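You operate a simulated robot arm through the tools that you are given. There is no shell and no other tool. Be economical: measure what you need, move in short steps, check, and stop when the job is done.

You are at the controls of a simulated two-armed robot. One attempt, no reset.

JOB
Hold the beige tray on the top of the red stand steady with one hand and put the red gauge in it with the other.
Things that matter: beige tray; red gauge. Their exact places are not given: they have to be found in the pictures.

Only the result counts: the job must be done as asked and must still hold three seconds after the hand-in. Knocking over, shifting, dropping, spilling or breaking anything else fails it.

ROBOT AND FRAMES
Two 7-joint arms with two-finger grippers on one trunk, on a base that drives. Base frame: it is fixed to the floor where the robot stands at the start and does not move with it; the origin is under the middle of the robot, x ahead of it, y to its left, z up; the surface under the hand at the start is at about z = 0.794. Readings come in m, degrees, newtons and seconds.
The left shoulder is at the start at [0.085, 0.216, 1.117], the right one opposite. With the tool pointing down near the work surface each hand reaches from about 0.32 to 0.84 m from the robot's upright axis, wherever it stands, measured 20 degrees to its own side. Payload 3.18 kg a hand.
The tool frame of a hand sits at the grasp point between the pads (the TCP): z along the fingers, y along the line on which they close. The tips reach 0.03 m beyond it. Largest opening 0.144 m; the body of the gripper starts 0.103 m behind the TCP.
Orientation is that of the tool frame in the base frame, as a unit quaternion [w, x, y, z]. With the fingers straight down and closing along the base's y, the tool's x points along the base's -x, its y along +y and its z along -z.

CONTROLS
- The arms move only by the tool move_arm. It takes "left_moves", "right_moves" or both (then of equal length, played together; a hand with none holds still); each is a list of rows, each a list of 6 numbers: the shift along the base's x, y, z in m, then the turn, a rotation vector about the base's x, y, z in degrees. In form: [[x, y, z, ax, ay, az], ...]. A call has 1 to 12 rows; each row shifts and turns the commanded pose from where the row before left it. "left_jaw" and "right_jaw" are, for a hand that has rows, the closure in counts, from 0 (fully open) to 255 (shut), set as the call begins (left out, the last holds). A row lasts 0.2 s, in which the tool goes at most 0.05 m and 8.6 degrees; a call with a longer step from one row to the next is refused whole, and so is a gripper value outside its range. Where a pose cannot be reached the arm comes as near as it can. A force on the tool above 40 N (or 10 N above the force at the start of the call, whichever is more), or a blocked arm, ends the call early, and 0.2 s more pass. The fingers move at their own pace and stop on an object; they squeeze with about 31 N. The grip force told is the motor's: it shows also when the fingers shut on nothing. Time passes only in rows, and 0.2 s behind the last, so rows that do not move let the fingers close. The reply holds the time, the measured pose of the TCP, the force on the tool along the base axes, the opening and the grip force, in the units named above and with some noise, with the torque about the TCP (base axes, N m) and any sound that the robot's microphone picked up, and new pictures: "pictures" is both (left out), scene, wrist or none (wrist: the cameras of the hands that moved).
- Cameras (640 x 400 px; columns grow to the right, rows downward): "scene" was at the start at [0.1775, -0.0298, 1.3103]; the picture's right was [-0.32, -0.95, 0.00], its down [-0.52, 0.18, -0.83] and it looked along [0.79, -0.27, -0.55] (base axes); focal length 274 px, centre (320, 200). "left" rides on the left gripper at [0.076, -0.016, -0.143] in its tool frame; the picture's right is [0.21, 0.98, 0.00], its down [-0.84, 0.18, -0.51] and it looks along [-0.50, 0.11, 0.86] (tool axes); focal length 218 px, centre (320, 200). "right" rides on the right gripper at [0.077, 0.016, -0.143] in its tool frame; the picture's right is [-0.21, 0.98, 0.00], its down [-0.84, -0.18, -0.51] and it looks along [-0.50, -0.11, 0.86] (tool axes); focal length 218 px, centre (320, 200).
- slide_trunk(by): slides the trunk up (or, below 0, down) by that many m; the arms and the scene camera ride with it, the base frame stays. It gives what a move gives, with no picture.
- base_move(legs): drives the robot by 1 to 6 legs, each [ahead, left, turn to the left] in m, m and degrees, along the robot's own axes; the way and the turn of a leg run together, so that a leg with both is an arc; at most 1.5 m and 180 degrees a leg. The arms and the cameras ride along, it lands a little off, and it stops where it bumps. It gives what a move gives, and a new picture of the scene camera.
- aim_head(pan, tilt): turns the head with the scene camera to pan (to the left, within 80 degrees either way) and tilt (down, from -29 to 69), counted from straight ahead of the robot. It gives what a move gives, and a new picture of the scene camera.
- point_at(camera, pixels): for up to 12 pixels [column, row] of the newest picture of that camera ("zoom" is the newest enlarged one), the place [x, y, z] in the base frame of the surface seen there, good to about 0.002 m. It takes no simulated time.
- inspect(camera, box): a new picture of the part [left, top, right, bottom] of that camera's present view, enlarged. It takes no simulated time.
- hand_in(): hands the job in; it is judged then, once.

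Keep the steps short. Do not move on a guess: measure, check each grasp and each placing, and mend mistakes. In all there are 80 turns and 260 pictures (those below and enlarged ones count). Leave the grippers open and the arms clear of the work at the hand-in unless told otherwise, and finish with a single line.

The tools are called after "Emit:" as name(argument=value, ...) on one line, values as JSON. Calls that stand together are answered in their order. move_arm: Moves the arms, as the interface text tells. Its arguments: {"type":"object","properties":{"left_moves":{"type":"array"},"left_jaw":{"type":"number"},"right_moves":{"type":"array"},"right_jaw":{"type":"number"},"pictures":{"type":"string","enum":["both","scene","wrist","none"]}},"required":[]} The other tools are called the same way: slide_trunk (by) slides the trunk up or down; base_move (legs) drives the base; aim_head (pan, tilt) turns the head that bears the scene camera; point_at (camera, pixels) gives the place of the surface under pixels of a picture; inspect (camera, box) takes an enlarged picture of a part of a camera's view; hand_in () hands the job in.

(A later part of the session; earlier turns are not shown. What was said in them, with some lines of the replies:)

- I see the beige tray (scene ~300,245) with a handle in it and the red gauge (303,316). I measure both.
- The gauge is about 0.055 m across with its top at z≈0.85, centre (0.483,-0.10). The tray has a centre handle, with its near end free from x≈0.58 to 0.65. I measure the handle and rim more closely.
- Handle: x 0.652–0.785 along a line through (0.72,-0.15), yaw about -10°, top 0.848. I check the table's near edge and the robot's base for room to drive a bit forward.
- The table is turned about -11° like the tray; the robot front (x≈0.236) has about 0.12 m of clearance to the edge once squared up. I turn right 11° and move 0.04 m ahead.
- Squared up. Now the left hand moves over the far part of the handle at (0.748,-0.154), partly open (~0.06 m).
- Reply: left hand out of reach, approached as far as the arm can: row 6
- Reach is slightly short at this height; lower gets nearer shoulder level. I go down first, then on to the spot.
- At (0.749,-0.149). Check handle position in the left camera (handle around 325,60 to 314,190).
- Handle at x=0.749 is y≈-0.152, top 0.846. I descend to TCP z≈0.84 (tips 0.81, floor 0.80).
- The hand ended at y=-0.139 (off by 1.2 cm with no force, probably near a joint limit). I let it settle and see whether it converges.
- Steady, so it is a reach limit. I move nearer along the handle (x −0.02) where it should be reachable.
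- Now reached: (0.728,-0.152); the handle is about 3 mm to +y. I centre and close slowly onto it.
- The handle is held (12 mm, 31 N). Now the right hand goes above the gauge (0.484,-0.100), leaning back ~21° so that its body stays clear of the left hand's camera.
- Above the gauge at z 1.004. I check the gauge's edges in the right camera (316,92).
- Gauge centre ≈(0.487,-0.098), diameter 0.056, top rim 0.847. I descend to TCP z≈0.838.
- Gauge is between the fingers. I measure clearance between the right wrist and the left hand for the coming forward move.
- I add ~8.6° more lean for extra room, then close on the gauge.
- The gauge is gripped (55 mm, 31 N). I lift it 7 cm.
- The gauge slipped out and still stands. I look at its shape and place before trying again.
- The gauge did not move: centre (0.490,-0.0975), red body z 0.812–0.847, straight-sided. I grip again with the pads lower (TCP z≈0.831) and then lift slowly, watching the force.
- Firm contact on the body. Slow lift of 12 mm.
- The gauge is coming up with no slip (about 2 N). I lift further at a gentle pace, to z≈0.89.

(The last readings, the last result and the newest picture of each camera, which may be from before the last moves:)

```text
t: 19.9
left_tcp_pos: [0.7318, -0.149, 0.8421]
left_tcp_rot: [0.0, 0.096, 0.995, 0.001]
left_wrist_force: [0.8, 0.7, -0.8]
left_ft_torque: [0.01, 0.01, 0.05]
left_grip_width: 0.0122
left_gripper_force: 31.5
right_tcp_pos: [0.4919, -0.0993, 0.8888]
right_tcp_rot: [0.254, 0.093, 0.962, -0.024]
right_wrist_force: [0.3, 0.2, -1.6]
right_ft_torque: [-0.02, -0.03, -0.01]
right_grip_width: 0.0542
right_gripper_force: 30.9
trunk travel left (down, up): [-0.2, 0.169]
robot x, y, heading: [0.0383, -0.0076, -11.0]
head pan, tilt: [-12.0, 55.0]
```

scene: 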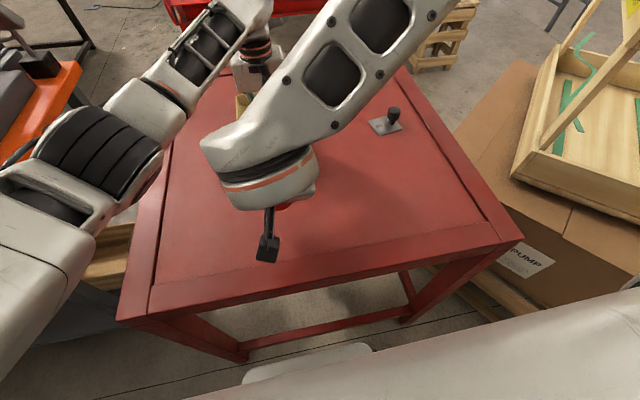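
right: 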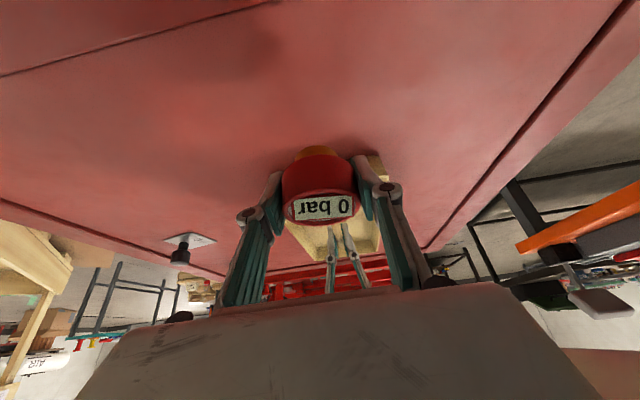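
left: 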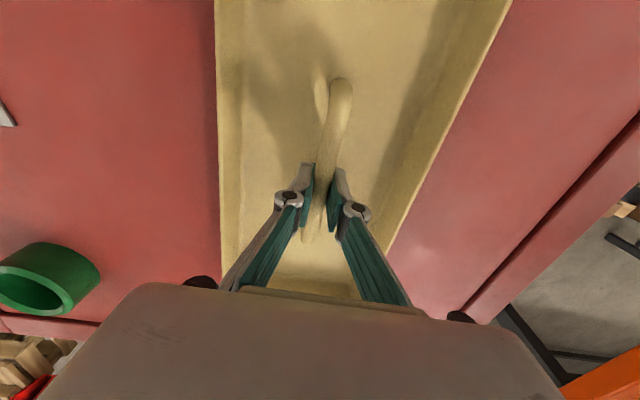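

Held well. Carry forward to the free near end of the tray, target (0.611,-0.128), gently.

Emit:
move_arm(right_moves=[[0.008, -0.002, 0, 0, 0, 0], [0.015, -0.0037, 0, 0, 0, 0], [0.015, -0.0037, 0, 0, 0, 0], [0.015, -0.0037, 0, 0, 0, 0], [0.015, -0.0037, 0, 0, 0, 0], [0.015, -0.0037, 0, 0, 0, 0], [0.015, -0.0037, 0, 0, 0, 0], [0.014, -0.003, 0, 0, 0, 0], [0.007, -0.0018, 0, 0, 0, 0], [0, 0, 0, 0, 0, 0]])

Emit:
inspect(camera="right", box=[220, 100, 420, 245])

Emit:
inspect(camera="left", box=[160, 0, 520, 225])

```text
t: 22.1
left_tcp_pos: [0.7311, -0.149, 0.8432]
left_tcp_rot: [0.0, 0.098, 0.995, 0.0]
left_wrist_force: [0.6, -0.2, 0.4]
left_ft_torque: [-0.03, -0.01, 0.03]
left_grip_width: 0.0121
left_gripper_force: 31.2
right_tcp_pos: [0.6092, -0.1259, 0.8884]
right_tcp_rot: [0.253, 0.094, 0.963, -0.024]
right_wrist_force: [0.2, 0.8, -1.3]
right_ft_torque: [0.02, 0.01, 0.02]
right_grip_width: 0.0543
right_gripper_force: 31.7
trunk travel left (down, up): [-0.2, 0.169]
robot x, y, heading: [0.0443, -0.0094, -11.1]
head pan, tilt: [-12.0, 55.0]
```

scene: 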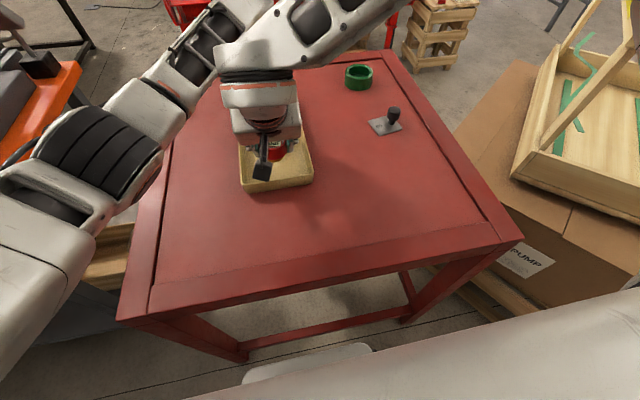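
right: 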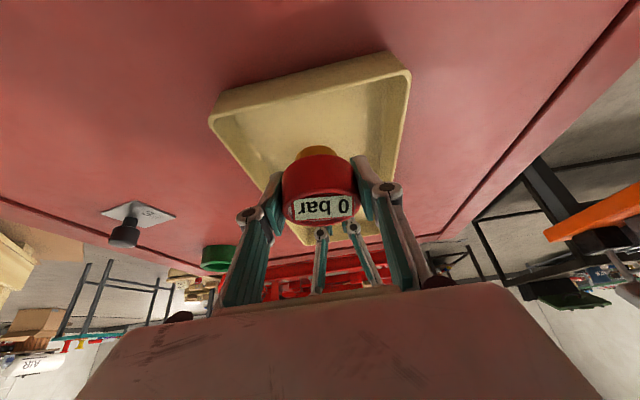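

```text
2.76 times, centred on (320, 172) of right
```

zoom: 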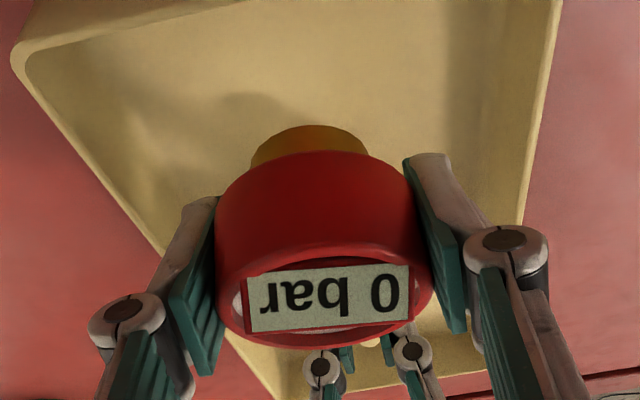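

```text
1.78 times, centred on (340, 112) of left
```

zoom: 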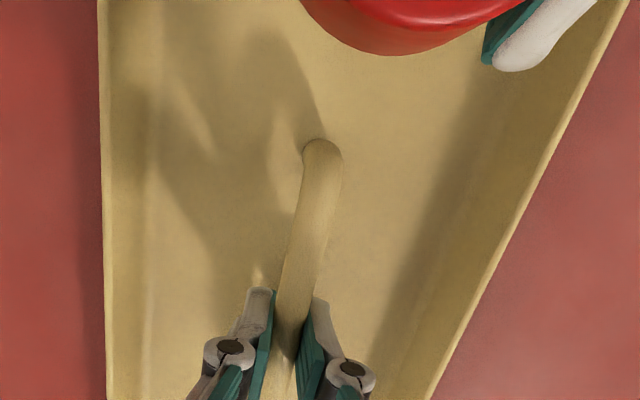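

Over the tray's near end, clear of the left hand. I shift 2 mm to −y and lower until just above the floor (contact expected at TCP z≈0.836).

Emit:
move_arm(right_moves=[[0.001, -0.002, -0.01, 0, 0, 0], [0, 0, -0.012, 0, 0, 0], [0, 0, -0.012, 0, 0, 0], [0, 0, -0.008, 0, 0, 0], [0, 0, -0.005, 0, 0, 0], [0, 0, 0, 0, 0, 0]], pictures="wrist")

Emit:
inspect(camera="left", box=[160, 0, 520, 225])

```text
t: 23.5
left_tcp_pos: [0.7321, -0.1483, 0.8427]
left_tcp_rot: [0.0, 0.097, 0.995, 0.001]
left_wrist_force: [-1.0, -0.2, -0.2]
left_ft_torque: [0.0, -0.03, -0.02]
left_grip_width: 0.0122
left_gripper_force: 31.0
right_tcp_pos: [0.6123, -0.1286, 0.8423]
right_tcp_rot: [0.253, 0.093, 0.963, -0.024]
right_wrist_force: [-0.6, 0.7, -2.1]
right_ft_torque: [0.01, -0.01, 0.03]
right_grip_width: 0.0543
right_gripper_force: 31.5
trunk travel left (down, up): [-0.2, 0.169]
robot x, y, heading: [0.0445, -0.0073, -11.2]
head pan, tilt: [-12.0, 55.0]
```

right: 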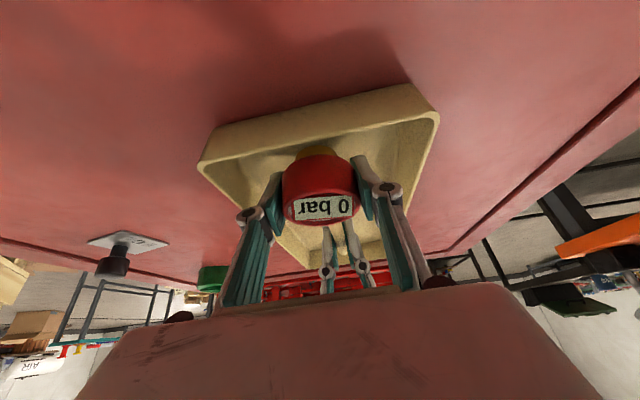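

```text
1.78 times, centred on (340, 112) of left
```

zoom: 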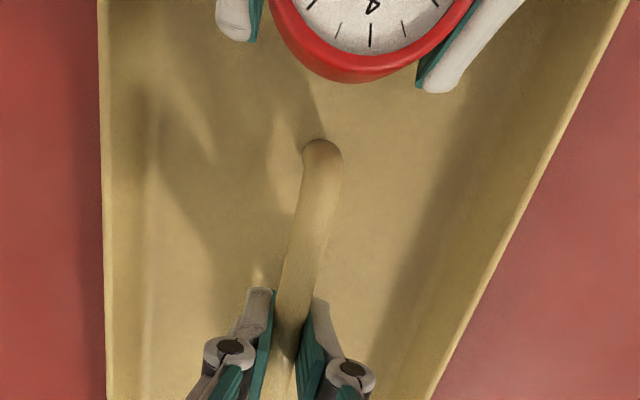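

Clear of handle and walls. Lower in 2 mm steps until the floor takes the weight.

Emit:
move_arm(right_moves=[[0, 0, -0.002, 0, 0, 0], [0, 0, -0.002, 0, 0, 0], [0, 0, -0.001, 0, 0, 0], [0, 0, 0, 0, 0, 0]], pictures="none")

```text
t: 24.5
left_tcp_pos: [0.7314, -0.1493, 0.8417]
left_tcp_rot: [0.0, 0.097, 0.995, 0.0]
left_wrist_force: [0.1, -0.4, -0.1]
left_ft_torque: [0.01, 0.04, 0.01]
left_grip_width: 0.0125
left_gripper_force: 31.3
right_tcp_pos: [0.61, -0.1291, 0.8369]
right_tcp_rot: [0.252, 0.093, 0.963, -0.023]
right_wrist_force: [0.7, -0.8, -1.9]
right_ft_torque: [0.0, -0.01, -0.02]
right_grip_width: 0.0545
right_gripper_force: 31.1
trunk travel left (down, up): [-0.2, 0.169]
robot x, y, heading: [0.0378, -0.0072, -11.3]
head pan, tilt: [-12.0, 55.0]
```

Still hanging (−1.9 N). A few more 1 mm steps.

Emit:
move_arm(right_moves=[[0, 0, -0.001, 0, 0, 0], [0, 0, -0.001, 0, 0, 0], [0, 0, 0, 0, 0, 0]], pictures="none")

```text
t: 25.3
left_tcp_pos: [0.7312, -0.149, 0.8418]
left_tcp_rot: [0.0, 0.097, 0.995, -0.001]
left_wrist_force: [-0.1, -0.4, -0.8]
left_ft_torque: [-0.01, 0.01, -0.02]
left_grip_width: 0.0122
left_gripper_force: 31.0
right_tcp_pos: [0.6105, -0.1291, 0.8356]
right_tcp_rot: [0.253, 0.094, 0.963, -0.024]
right_wrist_force: [0.5, 0.6, -1.3]
right_ft_torque: [0.04, 0.01, -0.01]
right_grip_width: 0.054
right_gripper_force: 31.3
trunk travel left (down, up): [-0.2, 0.169]
robot x, y, heading: [0.0417, -0.008, -11.0]
head pan, tilt: [-12.0, 55.0]
```

Emit:
move_arm(right_moves=[[0, 0, -0.001, 0, 0, 0], [0, 0, -0.001, 0, 0, 0], [0, 0, 0, 0, 0, 0]], pictures="wrist")

Emit:
inspect(camera="right", box=[220, 100, 420, 225])

```text
t: 26.1
left_tcp_pos: [0.731, -0.1487, 0.8426]
left_tcp_rot: [0.001, 0.096, 0.995, 0.0]
left_wrist_force: [5.6, -1.2, -8.8]
left_ft_torque: [-0.15, -0.83, 0.04]
left_grip_width: 0.0123
left_gripper_force: 31.5
right_tcp_pos: [0.6131, -0.1296, 0.8361]
right_tcp_rot: [0.254, 0.093, 0.962, -0.024]
right_wrist_force: [-5.0, -1.6, 20.0]
right_ft_torque: [-0.12, 0.24, -0.03]
right_grip_width: 0.0539
right_gripper_force: 31.5
trunk travel left (down, up): [-0.2, 0.169]
robot x, y, heading: [0.0421, -0.0067, -11.3]
head pan, tilt: [-12.0, 55.0]
```

right: 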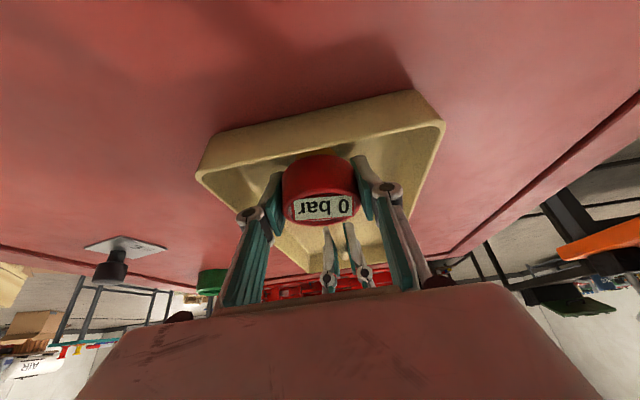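

```text
3.20 times, centred on (320, 162) of right
```

zoom: 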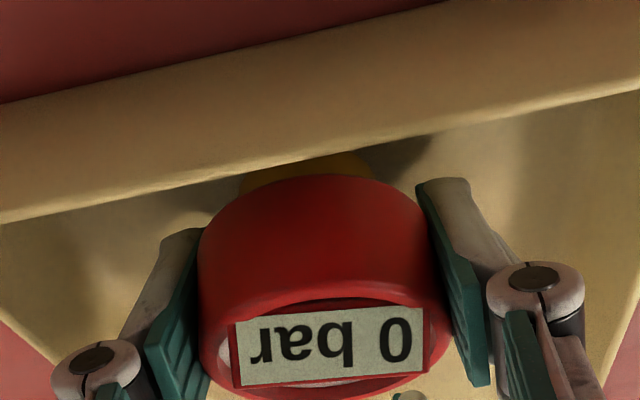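

Floor contact at z≈0.836 (20 N push). I ease up 1 mm and then open to ~0.085 m, keeping the fingers inside the walls.

Emit:
move_arm(right_moves=[[0, 0, 0.001, 0, 0, 0], [0, 0, 0, 0, 0, 0]], pictures="none")

Emit:
move_arm(right_moves=[[0, 0, 0, 0, 0, 0], [0, 0, 0, 0, 0, 0], [0, 0, 0, 0, 0, 0]], right_jaw=104, pictures="wrist")

```text
t: 26.7
left_tcp_pos: [0.7325, -0.1482, 0.8429]
left_tcp_rot: [0.0, 0.096, 0.995, 0.0]
left_wrist_force: [1.3, 1.9, -5.2]
left_ft_torque: [-0.04, -0.09, 0.0]
left_grip_width: 0.0121
left_gripper_force: 31.7
right_tcp_pos: [0.6115, -0.1291, 0.8339]
right_tcp_rot: [0.254, 0.093, 0.962, -0.023]
right_wrist_force: [1.9, -1.9, 14.7]
right_ft_torque: [-0.05, -0.13, -0.05]
right_grip_width: 0.0542
right_gripper_force: 31.0
trunk travel left (down, up): [-0.2, 0.169]
robot x, y, heading: [0.0386, -0.0084, -11.1]
head pan, tilt: [-12.0, 55.0]
```

```text
t: 27.5
left_tcp_pos: [0.7307, -0.149, 0.8411]
left_tcp_rot: [0.0, 0.097, 0.995, 0.0]
left_wrist_force: [0.2, -0.2, -0.1]
left_ft_torque: [0.03, 0.38, 0.1]
left_grip_width: 0.0125
left_gripper_force: 31.1
right_tcp_pos: [0.6105, -0.1291, 0.8344]
right_tcp_rot: [0.252, 0.093, 0.963, -0.024]
right_wrist_force: [-0.2, 0.7, -0.2]
right_ft_torque: [0.03, 0.01, -0.03]
right_grip_width: 0.085
right_gripper_force: 0.0
trunk travel left (down, up): [-0.2, 0.169]
robot x, y, heading: [0.0373, -0.0088, -10.8]
head pan, tilt: [-12.0, 55.0]
```

right: 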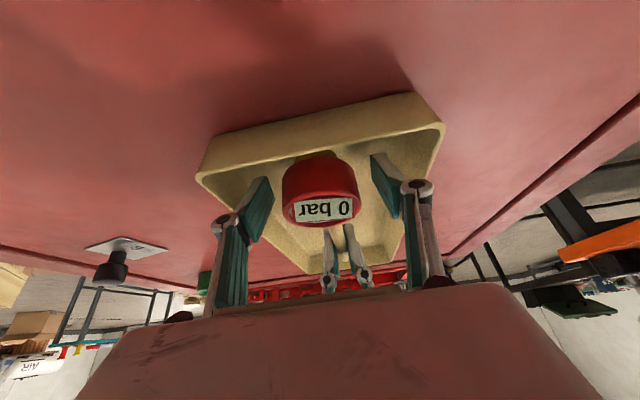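

Released; the gauge stands in the tray. The right hand withdraws straight up, then back and to the right.

Emit:
move_arm(right_moves=[[0, 0, 0.02, 0, 0, 0], [0, 0, 0.03, 0, 0, 0], [0, 0, 0.03, 0, 0, 0], [-0.01, 0, 0.035, 0, 0, 0], [-0.02, -0.01, 0.035, 0, 0, 0], [-0.035, -0.025, 0.02, 0, 0, 0], [-0.03, -0.035, 0.01, 0, 0, 0], [-0.02, -0.04, 0, 0, 0, 0], [-0.02, -0.04, 0, 0, 0, 0], [-0.02, -0.04, 0, 0, 0, 0], [0, 0, 0, 0, 0, 0]])

Emit:
inspect(camera="scene", box=[200, 60, 360, 220])

```text
t: 29.9
left_tcp_pos: [0.7335, -0.1485, 0.8417]
left_tcp_rot: [0.0, 0.096, 0.995, -0.001]
left_wrist_force: [1.2, 0.8, -0.6]
left_ft_torque: [-0.12, 0.2, -0.08]
left_grip_width: 0.0119
left_gripper_force: 31.2
right_tcp_pos: [0.4552, -0.3186, 1.0133]
right_tcp_rot: [0.252, 0.093, 0.963, -0.025]
right_wrist_force: [-0.6, -0.2, -1.2]
right_ft_torque: [0.01, 0.02, 0.0]
right_grip_width: 0.085
right_gripper_force: 0.1
trunk travel left (down, up): [-0.2, 0.169]
robot x, y, heading: [0.0356, -0.0108, -10.7]
head pan, tilt: [-12.0, 55.0]
```

scene: 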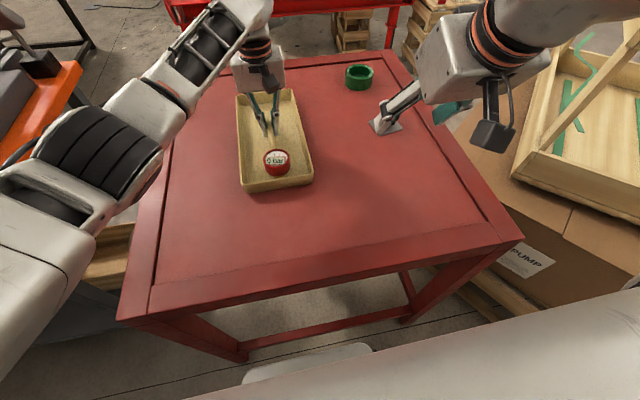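
right: 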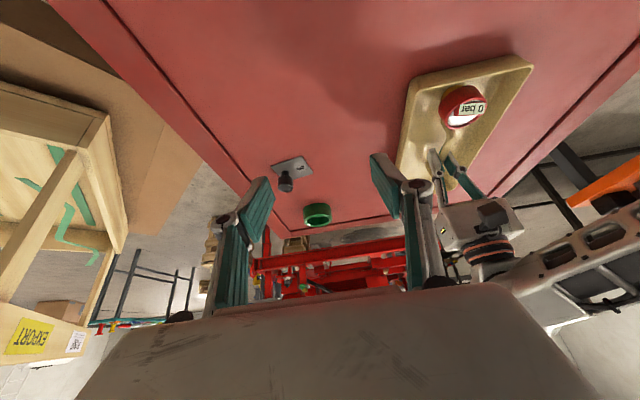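

```text
2.50 times, centred on (280, 140) of scene
```

zoom: 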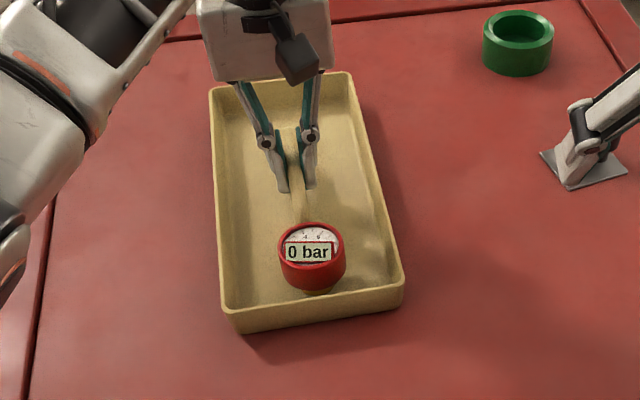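

The gauge stands upright in the tray. Now the left hand opens to 0.06 m and rises straight off the handle.

Emit:
move_arm(left_moves=[[0, 0, 0, 0, 0, 0], [0, 0, 0, 0, 0, 0], [0, 0, 0, 0, 0, 0]], left_jaw=149, pictures="wrist")

Emit:
move_arm(left_moves=[[0, 0, 0.01, 0, 0, 0], [0, 0, 0.02, 0, 0, 0], [0, 0, 0.03, 0, 0, 0], [-0.005, 0.005, 0.04, 0, 0, 0], [-0.015, 0.015, 0.04, 0, 0, 0], [-0.03, 0.03, 0.02, 0, 0, 0], [-0.03, 0.035, 0.01, 0, 0, 0], [-0.03, 0.035, 0, 0, 0, 0], [-0.03, 0.035, 0, 0, 0, 0], [-0.03, 0.035, 0, 0, 0, 0], [-0.02, 0.035, 0, 0, 0, 0], [0, 0, 0, 0, 0, 0]])

Emit:
inspect(camera="scene", box=[200, 60, 360, 220])

```text
t: 30.7
left_tcp_pos: [0.7312, -0.1483, 0.8431]
left_tcp_rot: [0.0, 0.098, 0.995, 0.0]
left_wrist_force: [-0.3, 0.7, 0.2]
left_ft_torque: [0.01, 0.0, 0.01]
left_grip_width: 0.0598
left_gripper_force: 0.0
right_tcp_pos: [0.4549, -0.3191, 1.0129]
right_tcp_rot: [0.253, 0.094, 0.963, -0.024]
right_wrist_force: [0.6, -0.2, 0.0]
right_ft_torque: [0.03, -0.01, 0.01]
right_grip_width: 0.085
right_gripper_force: 0.0
trunk travel left (down, up): [-0.2, 0.169]
robot x, y, heading: [0.038, -0.0107, -11.2]
head pan, tilt: [-12.0, 55.0]
```

left: 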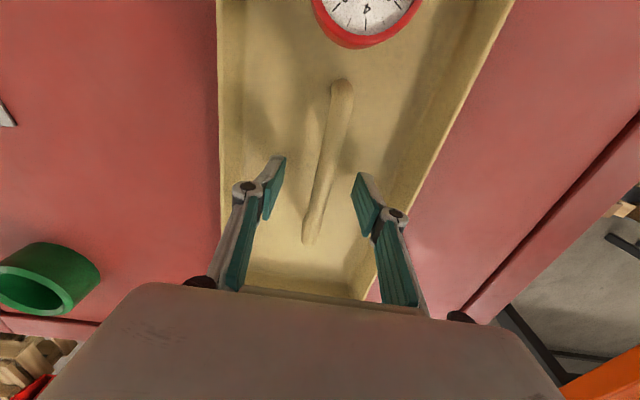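

```text
t: 33.3
left_tcp_pos: [0.5398, 0.0785, 1.0114]
left_tcp_rot: [0.0, 0.096, 0.995, 0.0]
left_wrist_force: [0.2, -0.7, -0.1]
left_ft_torque: [0.01, 0.01, 0.03]
left_grip_width: 0.0601
left_gripper_force: 0.1
right_tcp_pos: [0.4562, -0.3187, 1.0137]
right_tcp_rot: [0.252, 0.093, 0.963, -0.023]
right_wrist_force: [0.1, -0.2, -0.2]
right_ft_torque: [0.01, 0.0, 0.02]
right_grip_width: 0.0852
right_gripper_force: 0.1
trunk travel left (down, up): [-0.2, 0.169]
robot x, y, heading: [0.0392, -0.0104, -11.3]
head pan, tilt: [-12.0, 55.0]
```

scene: 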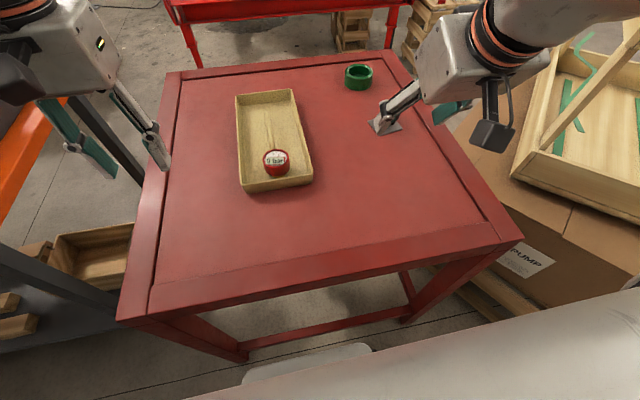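
left: 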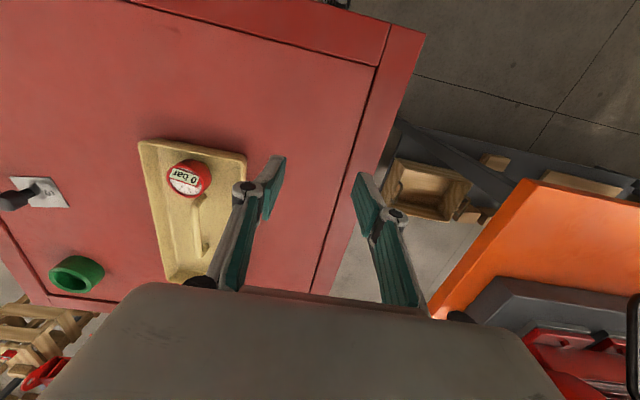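

```text
2.50 times, centred on (280, 140) of scene
```

zoom: 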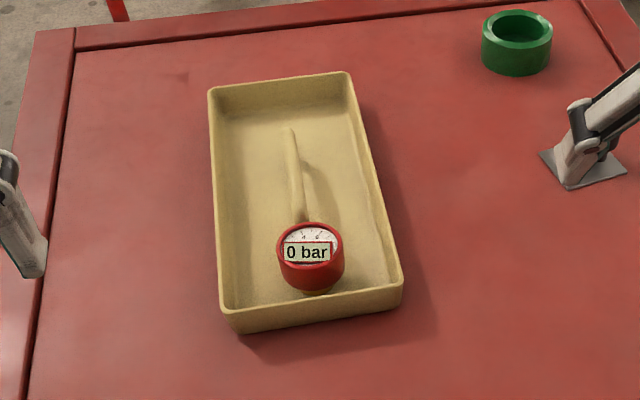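

Both hands are clear, the tray has not moved and the gauge stands upright in it. I open the grippers fully and then hand in.

Emit:
move_arm(left_moves=[[0, 0, 0.01, 0, 0, 0], [0, 0, 0, 0, 0, 0]], right_moves=[[0, 0, 0.01, 0, 0, 0], [0, 0, 0, 0, 0, 0]], left_jaw=0, right_jaw=0, pictures="scene")

Emit:
hand_in()

```text
t: 33.9
left_tcp_pos: [0.5416, 0.0784, 1.0217]
left_tcp_rot: [0.0, 0.097, 0.995, 0.0]
left_wrist_force: [-0.4, -0.2, -0.8]
left_ft_torque: [-0.01, 0.0, 0.02]
left_grip_width: 0.1441
left_gripper_force: 0.1
right_tcp_pos: [0.457, -0.3203, 1.0236]
right_tcp_rot: [0.254, 0.093, 0.962, -0.024]
right_wrist_force: [0.5, 0.1, -0.2]
right_ft_torque: [0.03, 0.01, -0.02]
right_grip_width: 0.1437
right_gripper_force: 0.1
trunk travel left (down, up): [-0.2, 0.169]
robot x, y, heading: [0.0405, -0.0072, -11.1]
head pan, tilt: [-12.0, 55.0]
```

scene: 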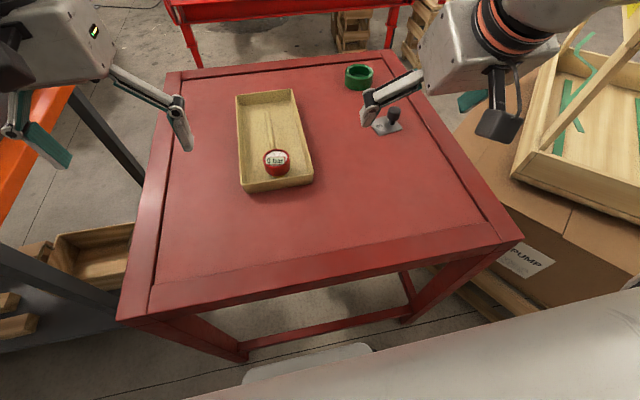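

```text
The job is handed in.
```

The red gauge stands upright in the beige tray, placed by the right hand while the left held the tray by its handle; the first lift slipped without moving the gauge, the second held, and both hands are now open and clear.
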